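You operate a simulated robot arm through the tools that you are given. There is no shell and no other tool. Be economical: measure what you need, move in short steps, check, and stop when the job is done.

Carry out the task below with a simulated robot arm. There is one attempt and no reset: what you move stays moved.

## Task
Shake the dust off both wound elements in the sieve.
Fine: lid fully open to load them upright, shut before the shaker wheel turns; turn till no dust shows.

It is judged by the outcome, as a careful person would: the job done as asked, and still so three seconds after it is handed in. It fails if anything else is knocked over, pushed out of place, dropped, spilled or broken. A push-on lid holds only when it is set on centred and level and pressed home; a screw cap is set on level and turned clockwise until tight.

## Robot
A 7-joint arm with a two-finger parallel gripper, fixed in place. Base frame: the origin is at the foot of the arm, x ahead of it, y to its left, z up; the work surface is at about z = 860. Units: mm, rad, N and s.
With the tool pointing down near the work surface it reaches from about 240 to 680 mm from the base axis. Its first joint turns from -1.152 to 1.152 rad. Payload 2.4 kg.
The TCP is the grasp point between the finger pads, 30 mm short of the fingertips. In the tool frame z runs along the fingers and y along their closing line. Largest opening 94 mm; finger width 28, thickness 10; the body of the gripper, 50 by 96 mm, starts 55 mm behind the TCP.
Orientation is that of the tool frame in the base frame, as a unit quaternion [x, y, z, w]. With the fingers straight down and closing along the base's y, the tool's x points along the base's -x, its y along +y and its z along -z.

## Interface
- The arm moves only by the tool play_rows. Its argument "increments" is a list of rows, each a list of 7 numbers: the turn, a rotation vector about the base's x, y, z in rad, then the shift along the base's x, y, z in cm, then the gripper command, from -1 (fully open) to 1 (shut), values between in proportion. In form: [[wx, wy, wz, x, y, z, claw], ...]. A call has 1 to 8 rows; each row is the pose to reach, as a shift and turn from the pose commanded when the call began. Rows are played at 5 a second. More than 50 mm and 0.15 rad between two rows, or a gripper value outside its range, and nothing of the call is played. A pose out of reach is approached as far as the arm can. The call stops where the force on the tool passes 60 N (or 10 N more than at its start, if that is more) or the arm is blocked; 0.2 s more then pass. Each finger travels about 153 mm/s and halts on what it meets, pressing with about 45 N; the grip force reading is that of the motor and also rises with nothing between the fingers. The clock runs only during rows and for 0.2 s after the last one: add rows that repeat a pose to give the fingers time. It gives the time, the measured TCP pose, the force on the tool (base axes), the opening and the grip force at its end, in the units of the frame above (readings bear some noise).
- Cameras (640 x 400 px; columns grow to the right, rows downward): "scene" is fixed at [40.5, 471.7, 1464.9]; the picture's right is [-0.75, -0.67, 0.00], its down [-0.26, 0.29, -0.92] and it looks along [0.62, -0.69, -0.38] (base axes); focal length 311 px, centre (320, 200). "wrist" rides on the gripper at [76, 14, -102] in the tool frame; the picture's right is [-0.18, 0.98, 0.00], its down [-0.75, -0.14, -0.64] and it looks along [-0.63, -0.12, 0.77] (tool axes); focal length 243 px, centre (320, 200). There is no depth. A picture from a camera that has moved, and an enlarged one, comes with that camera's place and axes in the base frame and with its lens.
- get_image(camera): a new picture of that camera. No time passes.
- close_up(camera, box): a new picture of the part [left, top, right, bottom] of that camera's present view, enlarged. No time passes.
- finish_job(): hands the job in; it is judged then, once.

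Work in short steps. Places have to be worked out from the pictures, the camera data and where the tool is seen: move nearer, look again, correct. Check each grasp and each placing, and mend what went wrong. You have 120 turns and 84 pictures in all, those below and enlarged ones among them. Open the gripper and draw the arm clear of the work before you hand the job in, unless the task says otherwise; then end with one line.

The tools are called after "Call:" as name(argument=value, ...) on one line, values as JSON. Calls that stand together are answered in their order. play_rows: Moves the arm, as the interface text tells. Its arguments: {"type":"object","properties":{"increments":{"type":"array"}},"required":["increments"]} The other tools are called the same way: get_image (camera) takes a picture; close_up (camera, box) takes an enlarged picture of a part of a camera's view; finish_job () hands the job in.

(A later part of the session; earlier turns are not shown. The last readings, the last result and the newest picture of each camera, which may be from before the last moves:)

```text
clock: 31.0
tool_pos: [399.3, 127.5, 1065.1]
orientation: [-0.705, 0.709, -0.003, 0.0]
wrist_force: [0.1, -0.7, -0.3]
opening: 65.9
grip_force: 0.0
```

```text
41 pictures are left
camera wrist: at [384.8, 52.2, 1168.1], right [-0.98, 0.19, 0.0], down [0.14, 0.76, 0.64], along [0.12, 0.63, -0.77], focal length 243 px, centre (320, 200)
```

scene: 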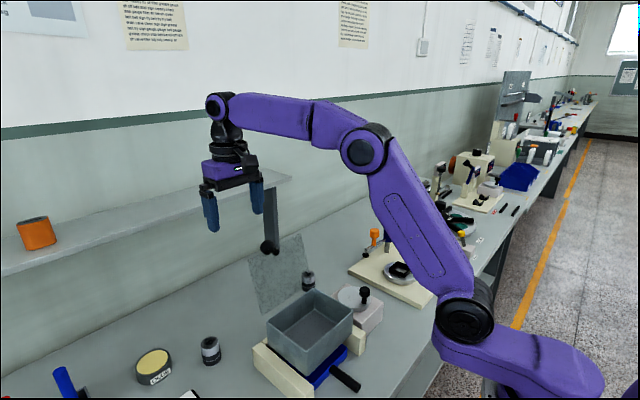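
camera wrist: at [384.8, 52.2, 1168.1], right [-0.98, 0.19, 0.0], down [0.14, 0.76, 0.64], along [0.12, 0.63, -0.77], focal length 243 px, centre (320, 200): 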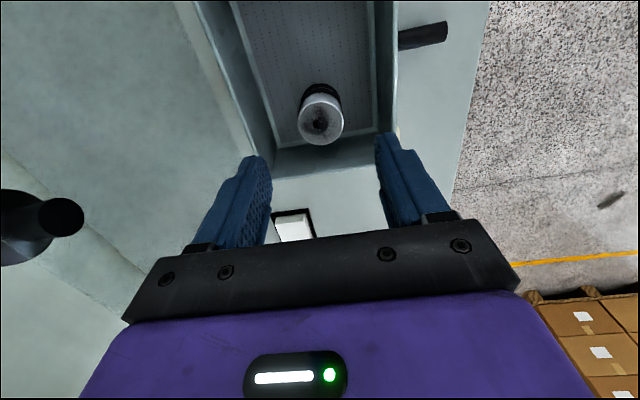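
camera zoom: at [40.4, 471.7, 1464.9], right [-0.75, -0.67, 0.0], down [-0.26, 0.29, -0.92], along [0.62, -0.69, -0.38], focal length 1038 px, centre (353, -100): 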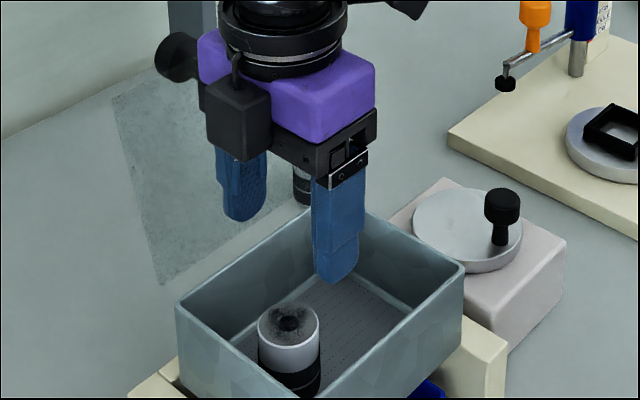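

Element 1 stands upright in the sieve. Next I go around the −y side of the lid to element 2 near (574,-73).

Call:
play_rows(increments=[[0, 0, 0, 0, -3, 3, -0.4], [0, 0, 0, 0, -8, 3, -0.4], [0, 0, 0, 0, -12.5, 3, -1], [0, 0, 0, 0, -17, 3, -1], [0, 0, 0, 2, -20, 3, -1], [0, 0, 0, 6, -20, 3, -1], [0, 0, 0, 10.5, -20, 2, -1], [0, 0, 0, 15, -20, 0, -1]])

Call:
play_rows(increments=[[0, 0, 0, 2.3, -0.2, -4, -1], [0, 0, 0, 2.3, -0.2, -8, -1], [0, 0, 0, 2.3, -0.2, -8, -1]])

Call:
get_image(camera="wrist")

Call:
close_up(camera="scene", box=[230, 200, 390, 320])

```text
clock: 32.8
tool_pos: [550.2, -72.0, 1065.8]
orientation: [-0.707, 0.708, -0.002, 0.001]
wrist_force: [0.4, 0.6, -0.5]
opening: 94.0
grip_force: 0.1
```

```text
clock: 33.6
tool_pos: [573.5, -73.0, 985.4]
orientation: [-0.706, 0.708, -0.003, 0.001]
wrist_force: [-0.1, -1.2, -0.3]
opening: 94.0
grip_force: 0.0
```

```text
40 pictures are left
camera wrist: at [558.7, -148.9, 1088.5], right [-0.98, 0.19, -0.01], down [0.14, 0.75, 0.64], along [0.12, 0.63, -0.77], focal length 243 px, centre (320, 200)
```

wrist: 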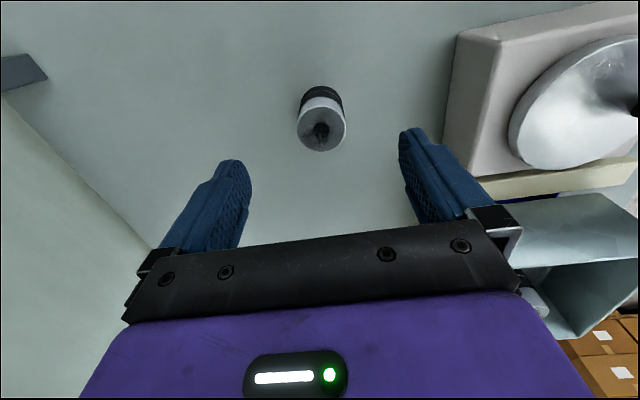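

```text
3.33 times, centred on (310, 260) of scene
camera zoom: at [40.5, 471.7, 1464.9], right [-0.75, -0.67, 0.0], down [-0.26, 0.29, -0.92], along [0.62, -0.69, -0.38], focal length 1038 px, centre (353, 0)
```

zoom: 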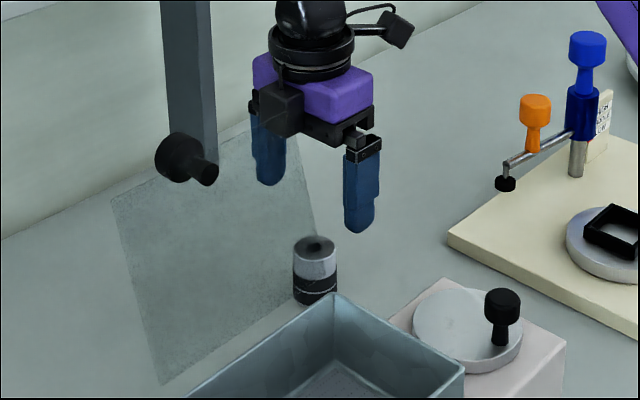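

Element 2 is centred at about (573,-71). I descend and grip it at the same height as the first.

Call:
play_rows(increments=[[0, 0, 0, 0, 0.15, -4.4, -1], [0, 0, 0, 0, 0.15, -8.7, -1], [0, 0, 0, 0, 0.15, -8.7, 0], [0, 0, 0, 0, 0.15, -8.7, 1], [0, 0, 0, 0, 0.15, -8.7, 1]])

Call:
get_image(camera="wrist")

```text
clock: 34.8
tool_pos: [574.2, -72.1, 899.7]
orientation: [-0.707, 0.708, -0.002, 0.0]
wrist_force: [-0.1, -0.1, -0.3]
opening: 36.4
grip_force: 45.2
```

```text
38 pictures are left
camera wrist: at [558.7, -147.9, 1002.6], right [-0.98, 0.19, 0.0], down [0.14, 0.75, 0.64], along [0.12, 0.63, -0.77], focal length 243 px, centre (320, 200)
```

wrist: 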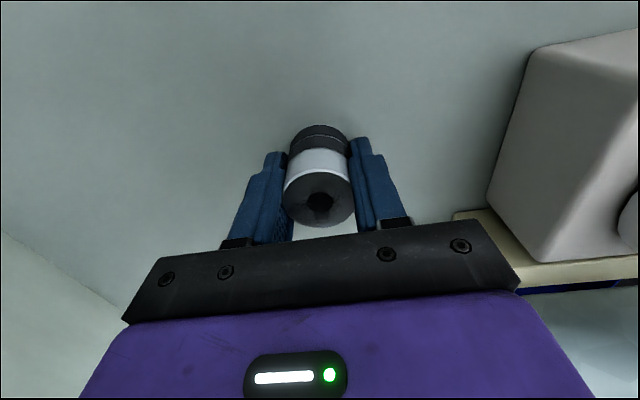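

Held. I lift and carry it back around to over the box at (398,69).

Call:
play_rows(increments=[[0, 0, 0, 0, 0, 4, 1], [0, 0, 0, 0, 0, 8, 1], [0, 0, 0, 0, 0, 12, 1], [0, 0, 0, 0, 0, 16, 1], [0, 0, 0, 0, 0, 19, 1]])

Call:
play_rows(increments=[[0, 0, 0, -4.5, 0, 0, 1], [0, 0, 0, -9, 0, 0, 1], [0, 0, 0, -13.5, 0, 0, 1], [0, 0, 0, -17.6, 0, 0, 1], [0, 0, 0, -17.6, 4.5, 0, 1], [0, 0, 0, -17.6, 9, 0, 1], [0, 0, 0, -17.6, 14.1, 0, 1], [0, 0, 0, -17.6, 14.1, 0, 1]])

Call:
close_up(camera="scene", box=[230, 220, 390, 350])

Call:
get_image(camera="wrist")

```text
clock: 36.0
tool_pos: [571.9, -73.0, 1090.6]
orientation: [-0.706, 0.708, -0.003, 0.0]
wrist_force: [-0.4, 0.6, -1.0]
opening: 36.5
grip_force: 44.7
```

```text
refused: row 7 steps farther than a row can; nothing moved
```

```text
3.08 times, centred on (310, 285) of scene
camera zoom: at [40.5, 471.7, 1464.9], right [-0.75, -0.67, 0.0], down [-0.26, 0.29, -0.92], along [0.62, -0.69, -0.38], focal length 958 px, centre (351, -62)
```

zoom: 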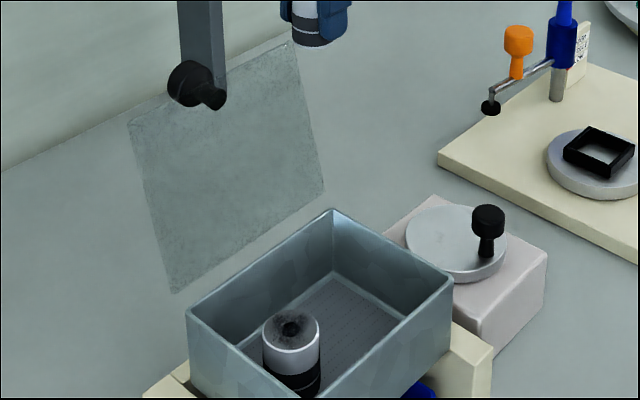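

```text
36 pictures are left
camera wrist: at [557.6, -148.8, 1192.9], right [-0.98, 0.19, 0.0], down [0.14, 0.75, 0.64], along [0.12, 0.63, -0.77], focal length 243 px, centre (320, 200)
```

wrist: 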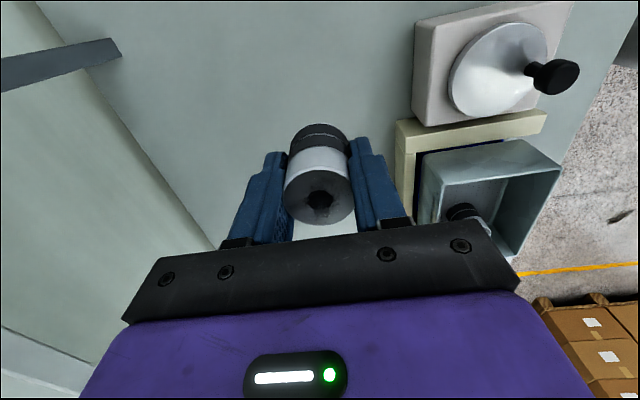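

One row was slightly too long; I replay with shorter steps.

Call:
play_rows(increments=[[0, 0, 0, -4.5, 0, 0, 1], [0, 0, 0, -9, 0, 0, 1], [0, 0, 0, -13.5, 0, 0, 1], [0, 0, 0, -17.6, 0.5, 0, 1], [0, 0, 0, -17.6, 5, 0, 1], [0, 0, 0, -17.6, 9.6, 0, 1], [0, 0, 0, -17.6, 14.1, 0, 1], [0, 0, 0, -17.6, 14.1, 0, 1]])

Call:
get_image(camera="wrist")

```text
clock: 37.8
tool_pos: [395.9, 67.2, 1087.7]
orientation: [-0.706, 0.708, -0.002, 0.001]
wrist_force: [0.4, -0.3, -0.8]
opening: 36.5
grip_force: 44.9
```

```text
35 pictures are left
camera wrist: at [381.5, -9.1, 1191.2], right [-0.98, 0.19, 0.0], down [0.14, 0.75, 0.64], along [0.12, 0.63, -0.77], focal length 243 px, centre (320, 200)
```

wrist: 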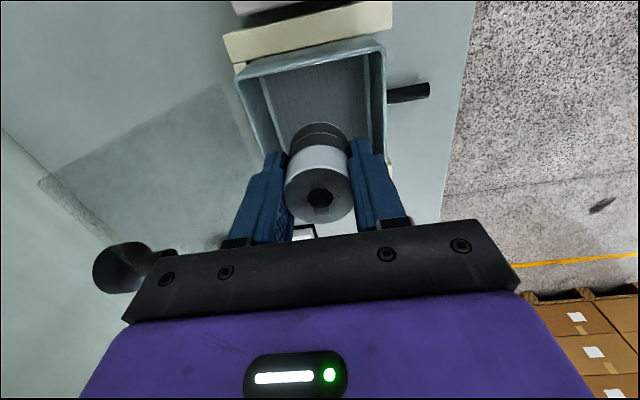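

Aligned over the −y half of the box. I lower to just above the floor contact height.

Call:
play_rows(increments=[[0, 0, 0, 0.2, 0.1, -4, 1], [0, 0, 0, 0.2, 0.1, -8, 1], [0, 0, 0, 0.2, 0.1, -11, 1], [0, 0, 0, 0.2, 0.1, -12.6, 1], [0, 0, 0, 0.2, 0.1, -12.9, 1]])

```text
clock: 39.0
tool_pos: [398.8, 69.8, 959.8]
orientation: [-0.707, 0.708, -0.004, 0.002]
wrist_force: [-4.2, 0.6, 34.1]
opening: 36.9
grip_force: 45.1
```

Contact (34 N) at z≈959.8, as expected. I ease off, release and withdraw.

Call:
play_rows(increments=[[0, 0, 0, 0, 0, 0.15, 1], [0, 0, 0, 0, 0, 0.15, 0], [0, 0, 0, 0, 0, 0.15, -0.4], [0, 0, 0, 0, 0, 0.15, -0.4], [0, 0, 0, 0, 0, 3, -0.4], [0, 0, 0, 0, 0, 7, -0.4], [0, 0, 0, 0, 0, 11, -0.4], [0, 0, 0, 0, 0, 15, -0.4]])

Call:
close_up(camera="scene", box=[230, 220, 390, 350])

Call:
get_image(camera="wrist")

```text
clock: 40.8
tool_pos: [398.4, 70.5, 1111.4]
orientation: [-0.706, 0.709, -0.002, 0.001]
wrist_force: [0.0, 0.6, 0.8]
opening: 65.8
grip_force: 0.0
```

```text
3.08 times, centred on (310, 285) of scene
camera zoom: at [40.4, 471.7, 1464.9], right [-0.75, -0.67, 0.0], down [-0.26, 0.29, -0.92], along [0.62, -0.69, -0.38], focal length 958 px, centre (351, -62)
```

zoom: 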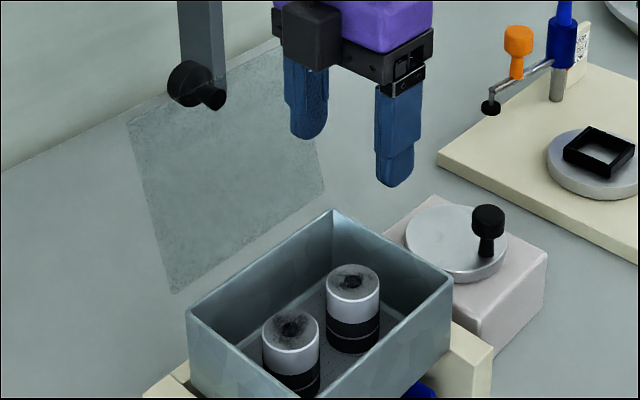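

```text
33 pictures are left
camera wrist: at [384.3, -4.3, 1214.7], right [-0.98, 0.19, 0.0], down [0.14, 0.75, 0.64], along [0.12, 0.63, -0.77], focal length 243 px, centre (320, 200)
```

wrist: 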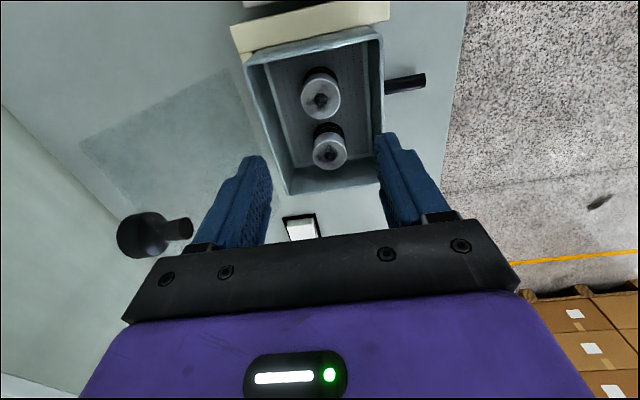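

Both elements are upright with dust visible on top. Now to shut the lid: its knob is at about (532,99,1099); I go up, turn the tool back, and come above the knob.

Call:
play_rows(increments=[[0, 0, -0.14, 0, 0, 3, -0.4], [0, 0, -0.28, 0, 0.5, 6, -0.4], [0, 0, -0.42, 0, 1, 9, -0.6], [0, 0, -0.56, 2, 1.5, 10, -0.8], [0, 0, -0.7, 5, 2, 10, -1], [0, 0, -0.84, 8, 2.5, 10, -1], [0, 0, -0.98, 11, 2.9, 10, -1], [0, 0, -1.12, 13.6, 2.9, 10, -1]])

Call:
play_rows(increments=[[0, 0, -0.15, 0, 0, -0.5, -1], [0, 0, -0.3, 0, 0, -1, -1], [0, 0, -0.451, 0, 0, -1.5, -1], [0, 0, -0.451, 0, 0, -1.5, -1]])

Call:
close_up(camera="scene", box=[200, 140, 392, 340])

Call:
get_image(camera="wrist")

```text
clock: 42.6
tool_pos: [534.7, 100.6, 1209.9]
orientation: [-0.221, 0.975, -0.003, 0.0]
wrist_force: [0.2, -0.4, -0.8]
opening: 93.8
grip_force: 0.2
```

```text
clock: 43.6
tool_pos: [533.8, 99.1, 1194.0]
orientation: [0.004, 1.0, -0.001, -0.001]
wrist_force: [-0.4, -1.3, 0.8]
opening: 93.8
grip_force: 0.0
```

```text
2.00 times, centred on (296, 240) of scene
camera zoom: at [40.5, 471.7, 1464.9], right [-0.75, -0.67, 0.0], down [-0.26, 0.29, -0.92], along [0.62, -0.69, -0.38], focal length 623 px, centre (368, 120)
```

zoom: 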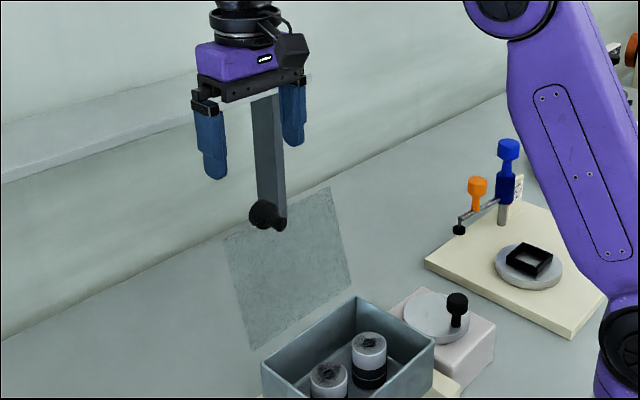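

```text
31 pictures are left
camera wrist: at [458.8, 114.7, 1297.2], right [0.19, 0.98, 0.0], down [0.75, -0.14, 0.64], along [0.63, -0.12, -0.77], focal length 243 px, centre (320, 200)
```

wrist: 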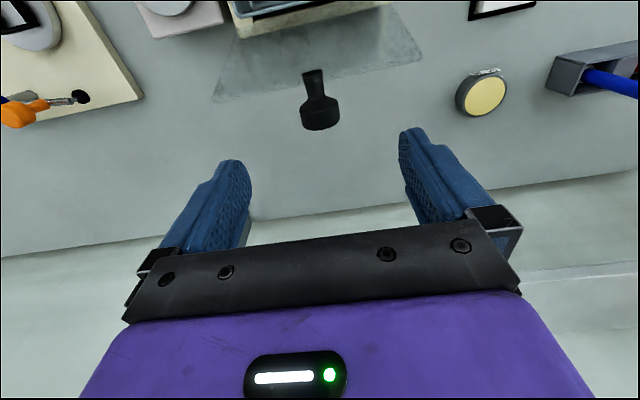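

The knob is centred between the fingers. I descend to z≈1102 and grip it.

Call:
play_rows(increments=[[0, 0, 0, 0, 0.1, -4.5, -1], [0, 0, 0, 0, 0.1, -9.1, -1], [0, 0, 0, 0, 0.1, -9.1, 0.3], [0, 0, 0, 0, 0.1, -9.1, 1], [0, 0, 0, 0, 0.1, -9.1, 1]])

Call:
close_up(camera="scene", box=[230, 180, 358, 300])

```text
clock: 44.8
tool_pos: [534.1, 100.6, 1102.7]
orientation: [0.002, 1.0, -0.002, -0.001]
wrist_force: [1.5, 0.8, -3.7]
opening: 33.7
grip_force: 44.9
```

```text
3.33 times, centred on (294, 240) of scene
camera zoom: at [40.5, 471.7, 1464.9], right [-0.75, -0.67, 0.0], down [-0.26, 0.29, -0.92], along [0.61, -0.69, -0.38], focal length 1038 px, centre (407, 67)
```

zoom: 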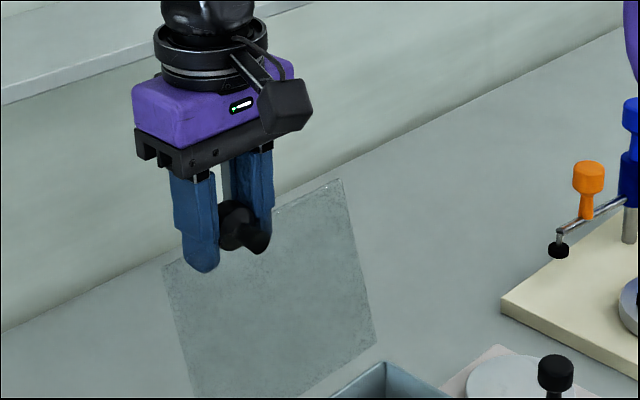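

The knob is held. I bring the lid back over along the reverse arc, tilting the tool with it.

Call:
play_rows(increments=[[0, 0.07, 0, -1.34, 0, 0.72, 1], [0, 0.17, 0, -3.11, 0, 1.37, 1], [0, 0.27, 0, -4.96, 0, 1.75, 1], [0, 0.37, 0, -6.84, 0, 1.86, 1]])

Call:
close_up(camera="scene", box=[220, 160, 380, 320])

```text
clock: 45.8
tool_pos: [466.5, 102.1, 1123.1]
orientation: [0.001, 0.983, -0.003, -0.184]
wrist_force: [10.1, 0.2, 11.6]
opening: 31.6
grip_force: 45.1
```

```text
2.50 times, centred on (300, 240) of scene
camera zoom: at [40.6, 471.6, 1464.9], right [-0.75, -0.67, 0.0], down [-0.26, 0.29, -0.92], along [0.61, -0.69, -0.38], focal length 778 px, centre (370, 100)
```

zoom: 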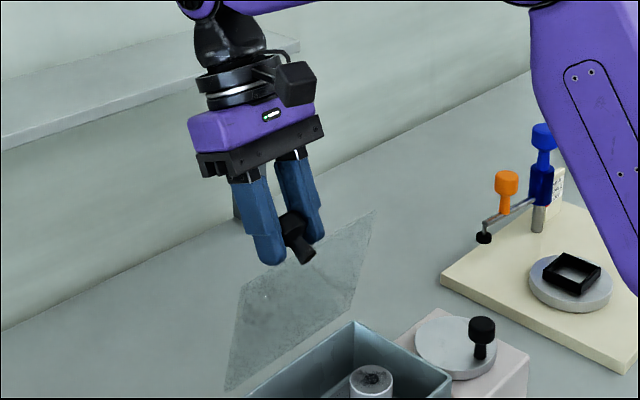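

It follows well (about 75°). I continue lowering.

Call:
play_rows(increments=[[0, 0.1, 0, -1.88, 0, -0.1, 1], [0, 0.13, 0, -3.71, 0, -0.55, 1], [0, 0.13, 0, -5.46, 0, -1.3, 1], [0, 0.08, 0, -7.07, 0, -2.3, 1]])

Call:
close_up(camera="scene", box=[220, 180, 396, 340])

```text
clock: 46.8
tool_pos: [396.5, 101.1, 1099.9]
orientation: [0.0, 0.975, -0.002, -0.223]
wrist_force: [12.9, -0.6, -1.9]
opening: 31.6
grip_force: 45.5
```

```text
2.50 times, centred on (308, 260) of scene
camera zoom: at [40.8, 471.7, 1464.9], right [-0.75, -0.67, 0.0], down [-0.26, 0.29, -0.92], along [0.61, -0.69, -0.38], focal length 778 px, centre (350, 50)
```

zoom: 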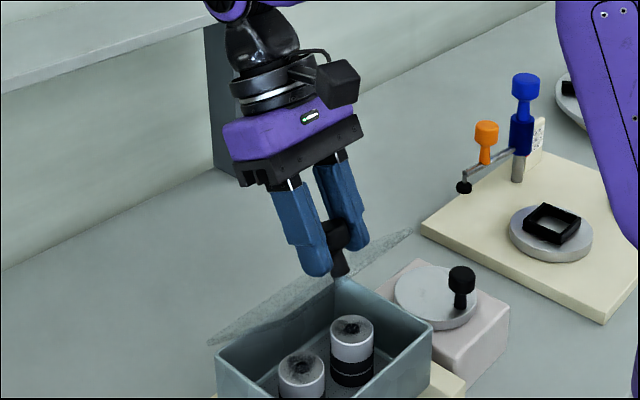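

Nearly there (about 40°). I finish lowering it to the rim with the tool turning level.

Call:
play_rows(increments=[[0, 0.03, 0, -1.45, 0, -1.21, 1], [0, -0.07, 0, -2.7, 0, -2.6, 1], [0, -0.2, 0, -3.73, 0, -4.15, 1], [0, -0.29, 0, -4.27, 0, -5.25, 1], [0, -0.39, 0, -4.71, 0, -6.4, 1], [0, -0.45, 0, -4.91, 0, -7.1, 1]])

Call:
close_up(camera="scene", box=[230, 220, 390, 360])

```text
clock: 48.2
tool_pos: [342.9, 100.3, 1029.6]
orientation: [0.001, 1.0, -0.003, -0.004]
wrist_force: [-10.7, 1.0, -0.6]
opening: 31.6
grip_force: 44.5
```

```text
2.86 times, centred on (310, 290) of scene
camera zoom: at [40.1, 471.7, 1464.9], right [-0.75, -0.67, 0.0], down [-0.26, 0.29, -0.92], along [0.62, -0.69, -0.38], focal length 890 px, centre (349, -57)
```

zoom: 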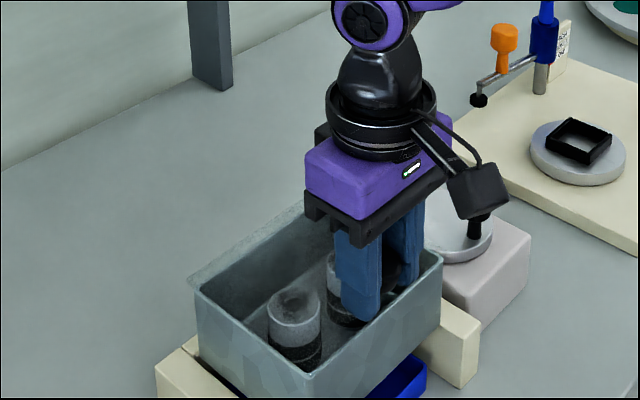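

The lid looks down. I nudge down lightly to seat it, then release and rise.

Call:
play_rows(increments=[[0, 0, 0, 0.2, 0, -0.3, 1], [0, 0, 0, 0.2, 0, -0.3, 0], [0, 0, 0, 0.2, 0, -0.3, -0.6], [0, 0, 0, 0.2, 0, -0.3, -1], [0, 0, 0, 0.2, 0, 3, -1], [0, 0, 0, 0.2, 0, 7, -1], [0, 0, 0, 0.2, 0, 11, -1]])

Call:
close_up(camera="scene", box=[230, 220, 390, 360])

Call:
get_image(camera="wrist")

```text
clock: 49.8
tool_pos: [346.2, 99.6, 1140.3]
orientation: [0.002, 1.0, -0.003, -0.002]
wrist_force: [0.4, 0.7, 0.5]
opening: 93.7
grip_force: 0.1
```

```text
2.86 times, centred on (310, 290) of scene
camera zoom: at [40.4, 471.7, 1464.9], right [-0.75, -0.67, 0.0], down [-0.26, 0.29, -0.92], along [0.62, -0.69, -0.38], focal length 890 px, centre (349, -57)
```

zoom: 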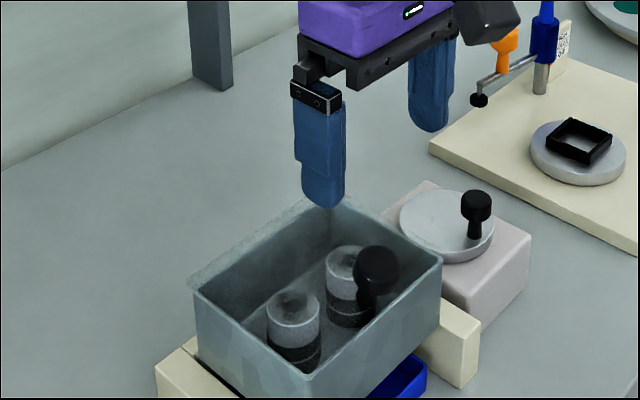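

```text
25 pictures are left
camera wrist: at [271.1, 115.6, 1242.1], right [0.19, 0.98, -0.01], down [0.76, -0.14, 0.64], along [0.63, -0.12, -0.77], focal length 243 px, centre (320, 200)
```

wrist: 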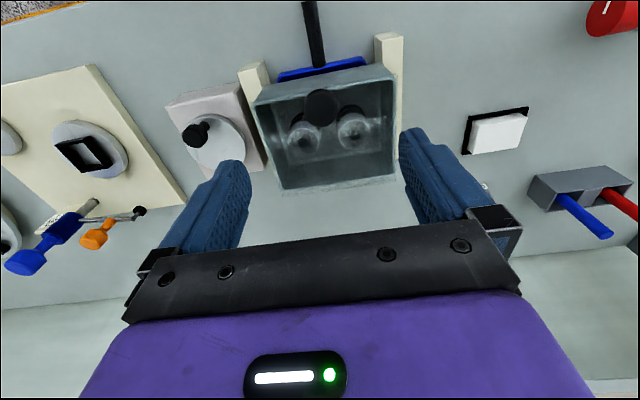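

The lid is shut over both elements. The crank knob is at about (361,-43,987) and its wheel centre near (387,-43,955), radius ≈26. I move above the crank knob.

Call:
play_rows(increments=[[0, 0, 0, 0, -4.5, 0, -1], [0, 0, 0, 0.5, -9, 0, -1], [0, 0, 0, 1.5, -13, -2, -1], [0, 0, 0, 1.5, -14.2, -6, -1], [0, 0, 0, 1.5, -14.2, -8.5, -1], [0, 0, 0, 1.5, -14.2, -8.5, -1]])

Call:
get_image(camera="wrist")

Call:
close_up(camera="scene", box=[290, 230, 410, 340])

```text
clock: 51.2
tool_pos: [361.2, -40.9, 1052.5]
orientation: [0.002, 1.0, -0.002, 0.0]
wrist_force: [1.0, -0.1, -0.7]
opening: 94.1
grip_force: 0.0
```

```text
24 pictures are left
camera wrist: at [285.4, -25.9, 1156.2], right [0.19, 0.98, 0.0], down [0.75, -0.14, 0.64], along [0.63, -0.12, -0.77], focal length 243 px, centre (320, 200)
```

wrist: 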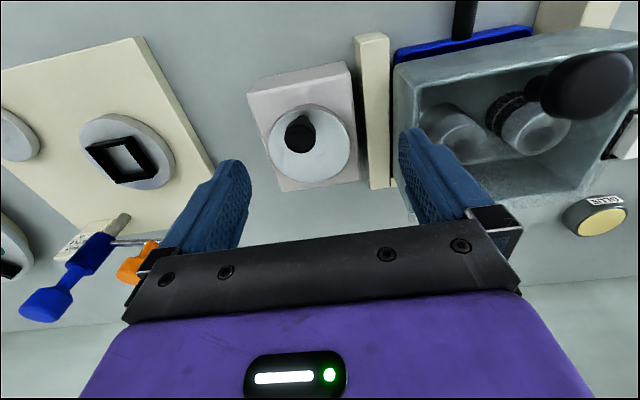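

```text
3.64 times, centred on (350, 285) of scene
camera zoom: at [40.5, 471.7, 1464.9], right [-0.75, -0.67, 0.0], down [-0.26, 0.29, -0.92], along [0.62, -0.69, -0.38], focal length 1132 px, centre (211, -109)
```

zoom: 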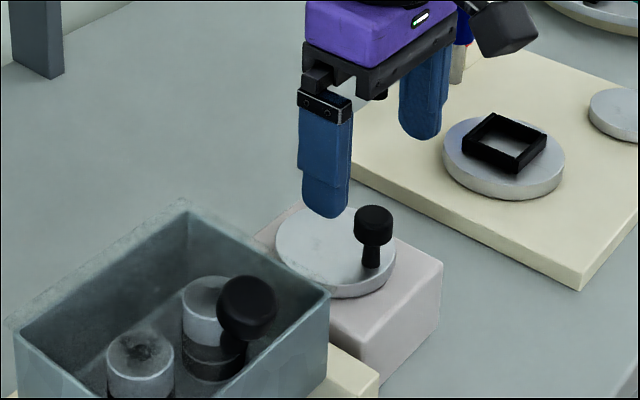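

Re-triangulating from closer: crank knob ≈(367,-57.5,973), wheel centre ≈(395,-57,940). I shift over and drop a little, then check again.

Call:
play_rows(increments=[[0, 0, 0, 0.5, -1.6, 0, -1], [0, 0, 0, 0.5, -1.6, -3, -1], [0, 0, 0, 0.5, -1.6, -3, -1]])

Call:
get_image(camera="wrist")

```text
clock: 52.0
tool_pos: [368.8, -58.2, 1024.5]
orientation: [0.003, 1.0, -0.001, -0.001]
wrist_force: [-0.9, -0.8, 0.5]
opening: 93.9
grip_force: 0.1
```

```text
22 pictures are left
camera wrist: at [292.1, -42.4, 1127.5], right [0.19, 0.98, 0.0], down [0.75, -0.14, 0.64], along [0.63, -0.12, -0.77], focal length 243 px, centre (320, 200)
```

wrist: 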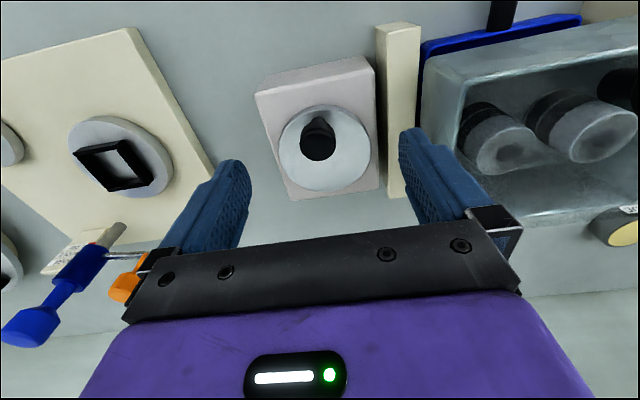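

The crank knob is centred between the fingers, ≈(365,-57.5,973). I descend to z≈981 and grip it.

Call:
play_rows(increments=[[0, 0, 0, -0.2, 0, -2, -1], [0, 0, 0, -0.2, 0, -4.2, -1], [0, 0, 0, -0.2, 0, -4.2, 0.3], [0, 0, 0, -0.2, 0, -4.2, 1], [0, 0, 0, -0.2, 0, -4.2, 1]])

Call:
close_up(camera="scene", box=[290, 230, 410, 340])

```text
clock: 53.2
tool_pos: [365.7, -56.9, 981.6]
orientation: [0.001, 1.0, -0.002, -0.002]
wrist_force: [-3.5, -1.9, -4.2]
opening: 25.7
grip_force: 44.7
```

```text
3.64 times, centred on (350, 285) of scene
camera zoom: at [40.4, 471.6, 1464.9], right [-0.75, -0.67, 0.0], down [-0.26, 0.29, -0.92], along [0.62, -0.69, -0.38], focal length 1132 px, centre (211, -109)
```

zoom: 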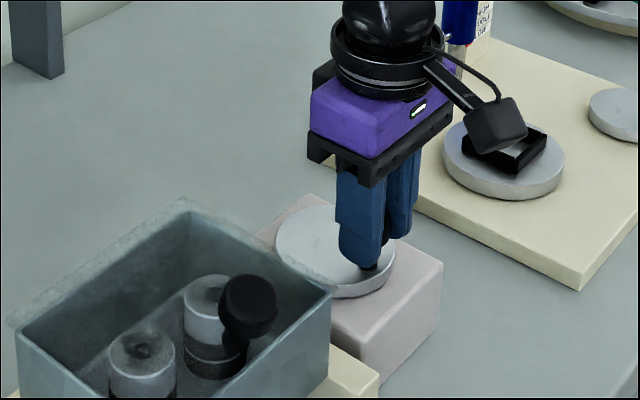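

Gripped (25.7 mm). I begin turning: a first arc of about 0.8 rad about a centre 27 mm ahead, watching forces.

Call:
play_rows(increments=[[0, 0, 0, 0.08, 0.67, 0, 1], [0, 0, 0, 0.33, 1.29, 0, 1], [0, 0, 0, 0.72, 1.84, 0, 1], [0, 0, 0, 0.82, 1.94, 0, 1]])

Call:
close_up(camera="scene", box=[250, 230, 410, 350])

```text
clock: 54.2
tool_pos: [374.6, -38.2, 981.1]
orientation: [0.004, 1.0, -0.002, -0.001]
wrist_force: [-6.4, -5.7, 2.0]
opening: 25.2
grip_force: 45.8
```

```text
3.33 times, centred on (330, 290) of scene
camera zoom: at [40.2, 471.5, 1465.0], right [-0.75, -0.67, 0.0], down [-0.26, 0.29, -0.92], along [0.62, -0.69, -0.38], focal length 1038 px, centre (287, -100)
```

zoom: 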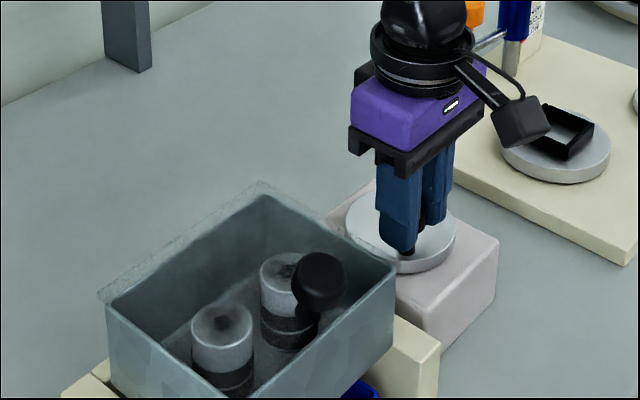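

The wheel turns easily. I continue around the circle.

Call:
play_rows(increments=[[0, 0, 0, 0.9, 0.58, 0, 1], [0, 0, 0, 1.96, 0.76, 0, 1], [0, 0, 0, 3.0, 0.52, 0, 1], [0, 0, 0, 3.87, -0.12, 0, 1]])

Call:
play_rows(increments=[[0, 0, 0, 0.55, -0.92, 0, 1], [0, 0, 0, 0.71, -1.98, 0, 1], [0, 0, 0, 0.43, -3.01, 0, 1], [0, 0, 0, -0.23, -3.86, 0, 1]])

Call:
close_up(camera="scene", box=[250, 230, 410, 350])

```text
clock: 55.2
tool_pos: [414.0, -31.4, 983.2]
orientation: [-0.003, 1.0, 0.0, -0.001]
wrist_force: [0.7, 52.7, -4.5]
opening: 25.1
grip_force: 45.4
```

```text
clock: 55.5
tool_pos: [417.7, -32.4, 982.0]
orientation: [-0.003, 1.0, 0.003, 0.001]
wrist_force: [4.8, 8.2, -0.6]
opening: 25.4
grip_force: 44.9
stopped in row 1: the force on the tool passed its limit (the readings are from after the stop); the commanded pose is now the measured one
```

```text
3.33 times, centred on (330, 290) of scene
camera zoom: at [40.6, 471.9, 1464.8], right [-0.75, -0.67, 0.0], down [-0.26, 0.29, -0.92], along [0.61, -0.69, -0.38], focal length 1038 px, centre (287, -100)
```

zoom: 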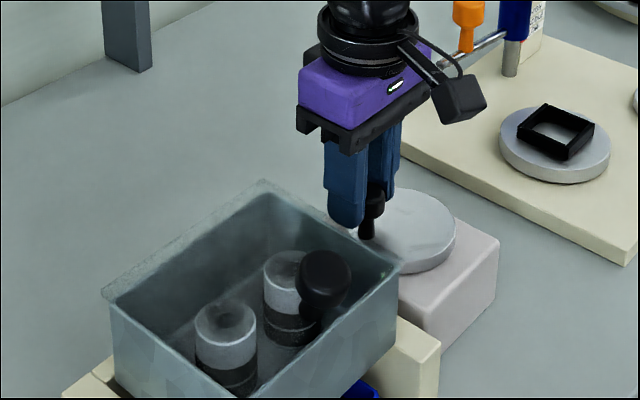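

The arc centre was slightly off and the knob is near the finger edge. I release, rise and relocate knob and wheel centre.

Call:
play_rows(increments=[[0, 0, 0, 0, 0, 0, 0.2], [0, 0, 0, 0, 0, 0, -0.2], [0, 0, 0, -0.5, 0, 3, -0.5], [0, 0, 0, -1, 0, 6, -0.5], [0, 0, 0, -1, 0, 6, -0.5]])

Call:
close_up(camera="wrist", box=[160, 20, 480, 220])

Call:
close_up(camera="scene", box=[250, 230, 410, 350])

```text
clock: 56.7
tool_pos: [405.8, -32.7, 1044.3]
orientation: [-0.003, 1.0, 0.002, 0.001]
wrist_force: [0.6, 0.0, 0.1]
opening: 70.5
grip_force: 0.1
```

```text
2.00 times, centred on (320, 120) of wrist
camera zoom: at [329.9, -18.7, 1146.1], right [0.18, 0.98, 0.0], down [0.75, -0.14, 0.64], along [0.63, -0.11, -0.77], focal length 485 px, centre (320, 360)
```

zoom: 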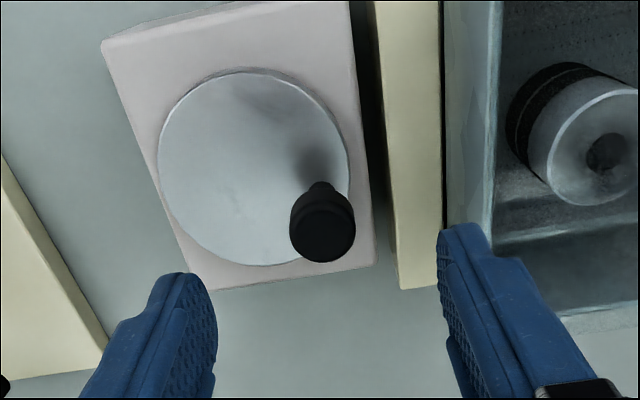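

```text
3.33 times, centred on (330, 290) of scene
camera zoom: at [40.4, 471.7, 1464.9], right [-0.75, -0.67, 0.0], down [-0.26, 0.29, -0.92], along [0.62, -0.69, -0.38], focal length 1038 px, centre (287, -100)
```

zoom: 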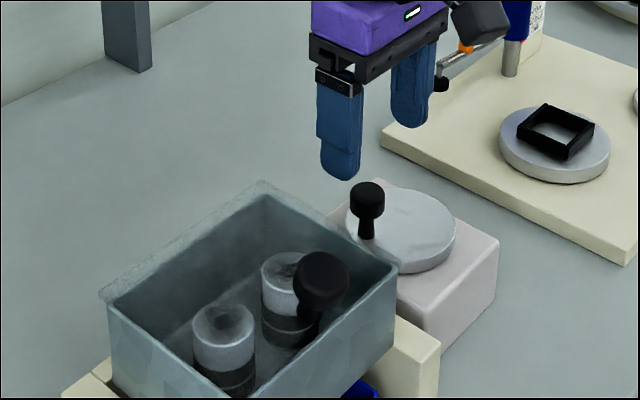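

Knob now at (404.5,-31), wheel centre (391,-57), radius 29. I regrip there and continue round.

Call:
play_rows(increments=[[0, 0, 0, -0.13, 0.17, -3, -0.5], [0, 0, 0, -0.13, 0.17, -6.3, -0.5], [0, 0, 0, -0.13, 0.17, -6.3, 0.3], [0, 0, 0, -0.13, 0.17, -6.3, 1], [0, 0, 0, -0.13, 0.17, -6.3, 1]])

```text
clock: 57.9
tool_pos: [403.2, -31.5, 981.4]
orientation: [-0.002, 1.0, 0.002, 0.001]
wrist_force: [-6.8, -9.8, -5.9]
opening: 25.2
grip_force: 44.8
```

Call:
play_rows(increments=[[0, 0, 0, 0.78, -0.59, 0, 1], [0, 0, 0, 1.33, -1.44, 0, 1], [0, 0, 0, 1.56, -2.43, 0, 1], [0, 0, 0, 1.43, -3.43, 0, 1]])

```text
clock: 58.9
tool_pos: [418.8, -67.3, 980.6]
orientation: [-0.003, 1.0, 0.002, 0.001]
wrist_force: [3.0, 4.5, 10.4]
opening: 24.7
grip_force: 45.5
```

Low forces. I continue the second half of the turn.

Call:
play_rows(increments=[[0, 0, 0, -0.46, -0.89, 0, 1], [0, 0, 0, -1.2, -1.58, 0, 1], [0, 0, 0, -2.14, -1.97, 0, 1], [0, 0, 0, -3.14, -2.02, 0, 1], [0, 0, 0, -4.11, -1.71, 0, 1], [0, 0, 0, -4.91, -1.1, 0, 1], [0, 0, 0, -5.45, -0.25, 0, 1], [0, 0, 0, -5.67, 0.74, 0, 1]])

Call:
close_up(camera="scene", box=[250, 230, 410, 350])

```text
clock: 60.7
tool_pos: [363.6, -57.1, 978.6]
orientation: [-0.003, 1.0, 0.002, 0.001]
wrist_force: [-0.4, 0.3, -0.8]
opening: 0.2
grip_force: 32.8
```

```text
3.33 times, centred on (330, 290) of scene
camera zoom: at [40.5, 471.7, 1464.9], right [-0.75, -0.67, 0.0], down [-0.26, 0.29, -0.92], along [0.61, -0.69, -0.38], focal length 1038 px, centre (287, -100)
```

zoom: 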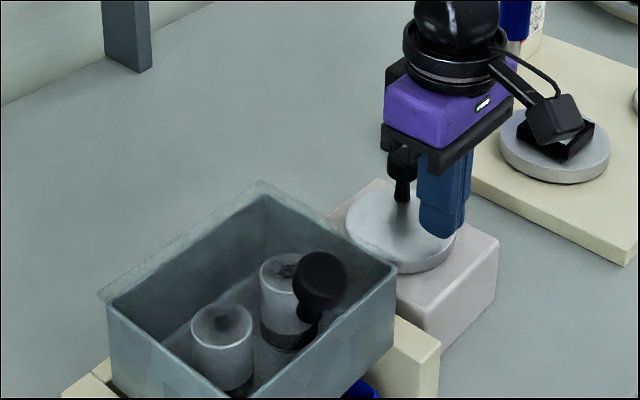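

The pads slipped off because they cannot drive the knob along x. Instead I'll push the crank knob round with closed fingertips trailing it on the circle; first I go up and over to just behind it (ψ≈0.55).

Call:
play_rows(increments=[[0, 0, 0, -0.5, 0, 2.5, 1], [0, 0, 0, 0, 0, 5, 1], [0, 0, 0, 2.6, 0.8, 5.5, 1], [0, 0, 0, 5.2, 1.5, 5.5, 1], [0, 0, 0, 5.2, 1.5, 3, 1], [0, 0, 0, 5.2, 1.5, 0.3, 1], [0, 0, 0, 5.2, 1.5, 0.3, 1]])

Call:
close_up(camera="scene", box=[290, 230, 410, 340])

```text
clock: 62.3
tool_pos: [413.5, -44.2, 982.2]
orientation: [-0.003, 1.0, 0.002, 0.001]
wrist_force: [-0.8, 0.7, 0.3]
opening: 0.0
grip_force: 32.9
```

```text
3.64 times, centred on (350, 285) of scene
camera zoom: at [40.5, 471.7, 1464.9], right [-0.75, -0.67, 0.0], down [-0.26, 0.29, -0.92], along [0.62, -0.69, -0.38], focal length 1132 px, centre (211, -109)
```

zoom: 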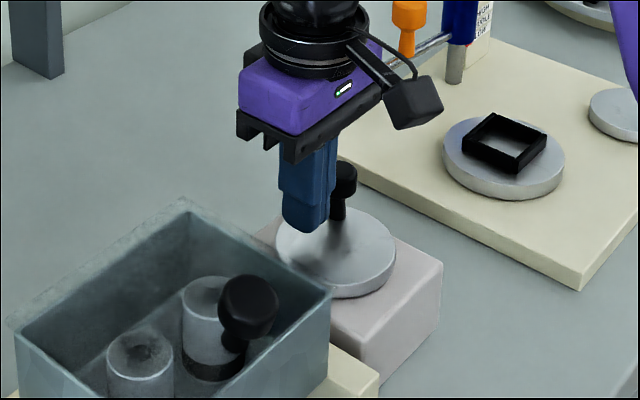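

Fingers are behind the knob. I push it through half a turn, then half a turn more.

Call:
play_rows(increments=[[0, 0, 0, 0.5, -1.0, 0, 1], [0, 0, 0, 0.5, -2.1, 0, 1], [0, 0, 0, 0.0, -3.1, 0, 1], [0, 0, 0, -0.85, -3.9, 0, 1], [0, 0, 0, -1.9, -4.3, 0, 1], [0, 0, 0, -3.05, -4.25, 0, 1], [0, 0, 0, -4.1, -3.76, 0, 1], [0, 0, 0, -4.84, -2.93, 0, 1]])

Call:
close_up(camera="scene", box=[250, 230, 410, 350])

```text
clock: 63.3
tool_pos: [410.4, -66.9, 982.0]
orientation: [-0.006, 1.0, 0.007, 0.0]
wrist_force: [-1.3, 11.2, 5.9]
opening: 0.1
grip_force: 33.2
stopped in row 4: the force on the tool passed its limit (the readings are from after the stop); the commanded pose is now the measured one
```

```text
3.33 times, centred on (330, 290) of scene
camera zoom: at [40.4, 472.0, 1464.8], right [-0.75, -0.67, 0.0], down [-0.26, 0.29, -0.92], along [0.62, -0.69, -0.38], focal length 1038 px, centre (287, -100)
```

zoom: 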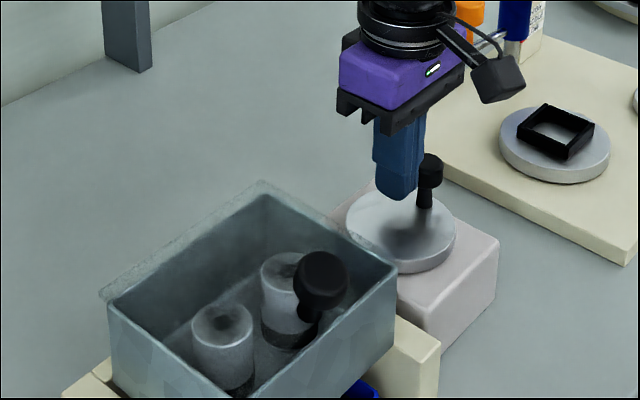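

The fingers pushed at a poor angle; they should trail on a larger circle (r≈38) so the push is tangential. I step out and continue.

Call:
play_rows(increments=[[0, 0, 0, 1.36, 0.1, 0, 1], [0, 0, 0, 1.25, -1.1, 0, 1], [0, 0, 0, 0.1, -2.2, 0, 1], [0, 0, 0, -1.28, -2.74, 0, 1], [0, 0, 0, -2.76, -2.71, 0, 1], [0, 0, 0, -4.12, -2.11, 0, 1], [0, 0, 0, -5.14, -1.04, 0, 1], [0, 0, 0, -5.68, 0.34, 0, 1]])

Call:
close_up(camera="scene", box=[250, 230, 410, 350])

```text
clock: 63.9
tool_pos: [419.6, -66.8, 980.5]
orientation: [-0.011, 1.0, 0.011, -0.011]
wrist_force: [-4.3, 8.0, 2.3]
opening: 0.3
grip_force: 32.4
stopped in row 2: the force on the tool passed its limit (the readings are from after the stop); the commanded pose is now the measured one
```

```text
3.33 times, centred on (330, 290) of scene
camera zoom: at [40.4, 471.9, 1464.8], right [-0.75, -0.67, 0.0], down [-0.26, 0.29, -0.92], along [0.62, -0.69, -0.38], focal length 1038 px, centre (287, -100)
```

zoom: 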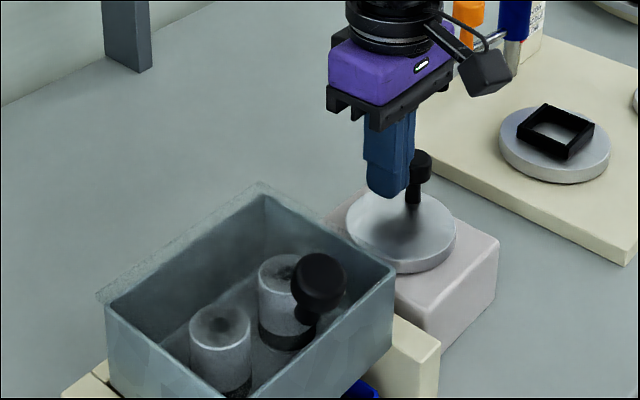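

Friction dragged the knob back a little. I back off in +y first, step outward in +x, then push again tangentially.

Call:
play_rows(increments=[[-0.01, -0.01, -0.01, 0, 0.7, 0, 1], [-0.022, -0.022, -0.022, 1.1, 0.6, 0, 1], [-0.022, -0.022, -0.022, 1.0, -0.3, 0, 1], [-0.022, -0.022, -0.022, 0.5, -1.2, 0, 1], [-0.022, -0.022, -0.022, -0.7, -2.25, 0, 1], [-0.022, -0.022, -0.022, -2.18, -2.8, 0, 1], [-0.022, -0.022, -0.022, -3.69, -2.73, 0, 1], [-0.022, -0.022, -0.022, -5.04, -2.13, 0, 1]])

```text
clock: 65.7
tool_pos: [368.4, -88.6, 980.3]
orientation: [0.002, 1.0, 0.0, -0.001]
wrist_force: [0.5, -1.1, 1.2]
opening: 0.1
grip_force: 33.1
```

It swept round cleanly. I continue with the next half turn on the same path.

Call:
play_rows(increments=[[0, 0, 0, -1.02, 1.06, 0, 1], [0, 0, 0, -1.56, 2.46, 0, 1], [0, 0, 0, -1.53, 3.93, 0, 1], [0, 0, 0, -0.94, 5.28, 0, 1], [0, 0, 0, 0.13, 6.31, 0, 1], [0, 0, 0, 1.49, 6.85, 0, 1], [0, 0, 0, 3.0, 6.82, 0, 1], [0, 0, 0, 4.36, 6.22, 0, 1]])

Call:
close_up(camera="scene", box=[250, 230, 410, 350])

```text
clock: 67.5
tool_pos: [410.3, -28.1, 979.5]
orientation: [0.001, 1.0, 0.0, 0.002]
wrist_force: [0.7, 0.8, -0.3]
opening: 0.2
grip_force: 32.7
```

```text
3.33 times, centred on (330, 290) of scene
camera zoom: at [40.4, 471.7, 1464.9], right [-0.75, -0.67, 0.0], down [-0.26, 0.29, -0.92], along [0.62, -0.69, -0.38], focal length 1038 px, centre (287, -100)
```

zoom: 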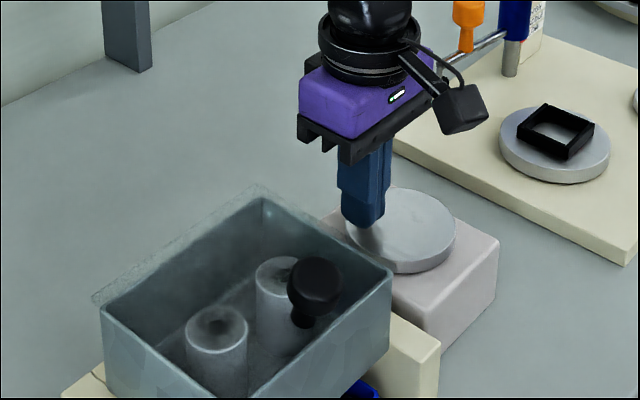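

The crank turns and the box shakes. I keep turning for a full turn or so.

Call:
play_rows(increments=[[0, 0, 0, 1.02, -1.06, 0, 1], [0, 0, 0, 1.56, -2.46, 0, 1], [0, 0, 0, 1.53, -3.93, 0, 1], [0, 0, 0, 0.94, -5.28, 0, 1], [0, 0, 0, -0.13, -6.31, 0, 1], [0, 0, 0, -1.49, -6.85, 0, 1], [0, 0, 0, -3.0, -6.82, 0, 1], [0, 0, 0, -4.36, -6.22, 0, 1]])

Call:
play_rows(increments=[[0, 0, 0, -1.02, 1.06, 0, 1], [0, 0, 0, -1.56, 2.46, 0, 1], [0, 0, 0, -1.53, 3.93, 0, 1], [0, 0, 0, -0.94, 5.28, 0, 1], [0, 0, 0, 0.13, 6.31, 0, 1], [0, 0, 0, 1.49, 6.85, 0, 1], [0, 0, 0, 3.0, 6.82, 0, 1], [0, 0, 0, 4.36, 6.22, 0, 1]])

Call:
close_up(camera="scene", box=[250, 230, 410, 350])

```text
clock: 68.5
tool_pos: [417.8, -69.0, 979.1]
orientation: [-0.002, 1.0, 0.007, -0.008]
wrist_force: [-1.9, 9.0, 3.1]
opening: 0.0
grip_force: 33.0
stopped in row 5: the force on the tool passed its limit (the readings are from after the stop); the commanded pose is now the measured one
```

```text
clock: 70.3
tool_pos: [461.4, -8.0, 977.6]
orientation: [-0.002, 1.0, 0.007, -0.008]
wrist_force: [-0.8, 0.4, -1.0]
opening: 0.0
grip_force: 32.8
```

```text
3.33 times, centred on (330, 290) of scene
camera zoom: at [40.4, 471.7, 1464.9], right [-0.75, -0.67, 0.0], down [-0.26, 0.29, -0.92], along [0.62, -0.69, -0.38], focal length 1038 px, centre (287, -100)
```

zoom: 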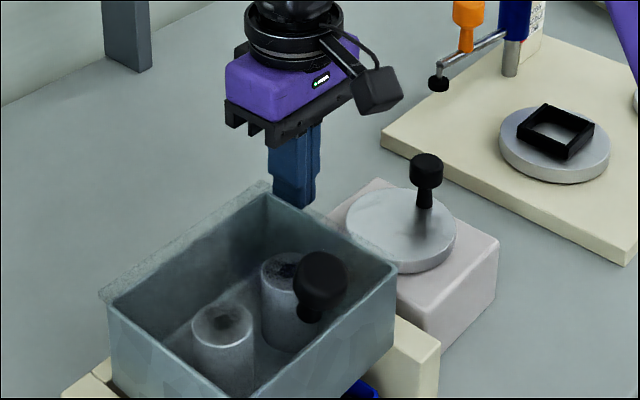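

I should not have queued two; the push stalled with the knob at ψ≈-1.4, and the fingers then moved harmlessly aside. I use a corrected finger path that accounts for the finger's rectangular outline, starting by coming around to the knob's +x side.

Call:
play_rows(increments=[[-0.007, -0.008, -0.002, 0, -2.9, 0.2, 1], [-0.014, -0.016, -0.004, -0.5, -5.9, 0.3, 1], [-0.014, -0.016, -0.004, -1.84, -7.6, 0.3, 1], [-0.014, -0.016, -0.004, -4.34, -7.8, 0.3, 1], [-0.014, -0.016, -0.004, -5.55, -8.49, 0.3, 1], [-0.014, -0.016, -0.004, -6.77, -8.87, 0.3, 1], [-0.014, -0.016, -0.004, -8.64, -8.21, 0.3, 1], [-0.014, -0.016, -0.004, -9.94, -7.2, 0.3, 1]])

```text
clock: 72.1
tool_pos: [361.0, -80.8, 980.2]
orientation: [0.001, 1.0, 0.0, 0.001]
wrist_force: [0.0, -1.6, 0.1]
opening: 0.2
grip_force: 33.1
```

Clean sweep. Next half turn with the same path mirrored.

Call:
play_rows(increments=[[0, 0, 0, -0.86, 1.21, 0, 1], [0, 0, 0, -1.47, 2.43, 0, 1], [0, 0, 0, -0.81, 4.07, 0, 1], [0, 0, 0, 0.2, 5.2, 0, 1], [0, 0, 0, 1.41, 5.89, 0, 1], [0, 0, 0, 2.63, 6.27, 0, 1], [0, 0, 0, 4.5, 5.61, 0, 1], [0, 0, 0, 5.8, 4.6, 0, 1]])

```text
clock: 73.9
tool_pos: [420.0, -35.0, 983.5]
orientation: [0.0, 1.0, -0.001, 0.001]
wrist_force: [0.2, 0.8, -1.5]
opening: 0.0
grip_force: 33.1
```

Call:
play_rows(increments=[[0, 0, 0, 0.86, -1.21, 0, 1], [0, 0, 0, 1.47, -2.43, 0, 1], [0, 0, 0, 0.81, -4.07, 0, 1], [0, 0, 0, -0.2, -5.2, 0, 1], [0, 0, 0, -1.41, -5.89, 0, 1], [0, 0, 0, -2.63, -6.27, 0, 1], [0, 0, 0, -4.5, -5.61, 0, 1], [0, 0, 0, -5.8, -4.6, 0, 1]])

Call:
close_up(camera="scene", box=[250, 230, 410, 350])

```text
clock: 75.7
tool_pos: [364.2, -81.2, 983.3]
orientation: [0.001, 1.0, -0.002, 0.004]
wrist_force: [8.7, -10.9, -4.6]
opening: 0.3
grip_force: 32.7
```

```text
3.33 times, centred on (330, 290) of scene
camera zoom: at [40.8, 471.3, 1465.0], right [-0.75, -0.67, 0.0], down [-0.26, 0.29, -0.92], along [0.61, -0.69, -0.38], focal length 1038 px, centre (287, -100)
```

zoom: 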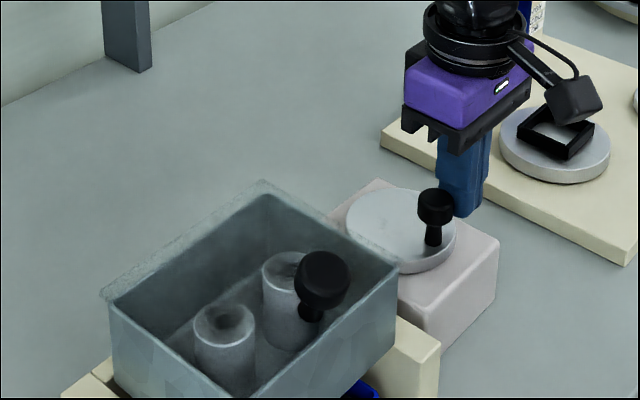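

A full turn works and the dark dust on sides and tops is clearly fading. I keep turning.

Call:
play_rows(increments=[[0, 0, 0, -0.86, 1.21, 0, 1], [0, 0, 0, -1.47, 2.43, 0, 1], [0, 0, 0, -0.81, 4.07, 0, 1], [0, 0, 0, 0.2, 5.2, 0, 1], [0, 0, 0, 1.41, 5.89, 0, 1], [0, 0, 0, 2.63, 6.27, 0, 1], [0, 0, 0, 4.5, 5.61, 0, 1], [0, 0, 0, 5.8, 4.6, 0, 1]])

```text
clock: 76.1
tool_pos: [363.0, -81.9, 983.7]
orientation: [0.006, 1.0, -0.006, 0.013]
wrist_force: [2.4, -13.9, -2.9]
opening: 0.0
grip_force: 32.7
stopped in row 1: the force on the tool passed its limit (the readings are from after the stop); the commanded pose is now the measured one
```

The push jammed at the start with a sideways component. I retry, pushing straight +y first and then curving.

Call:
play_rows(increments=[[0.012, 0.026, 0.012, 0.1, -0.5, 0, 1], [0.012, 0.026, 0.012, 0, 0.7, 0, 1], [0.012, 0.026, 0.012, -0.5, 1.9, 0, 1], [0.012, 0.026, 0.012, -0.9, 3.1, 0, 1], [0.012, 0.026, 0.012, -0.7, 4.3, 0, 1], [0.012, 0.026, 0.012, 0.1, 5.4, 0, 1], [0.012, 0.026, 0.012, 1.31, 6.09, 0, 1], [0.012, 0.026, 0.012, 2.53, 6.47, 0, 1]])

```text
clock: 76.8
tool_pos: [362.1, -81.1, 983.6]
orientation: [0.008, 1.0, -0.003, 0.002]
wrist_force: [1.9, -17.1, -6.9]
opening: 0.1
grip_force: 33.3
stopped in row 3: the force on the tool passed its limit (the readings are from after the stop); the commanded pose is now the measured one
```

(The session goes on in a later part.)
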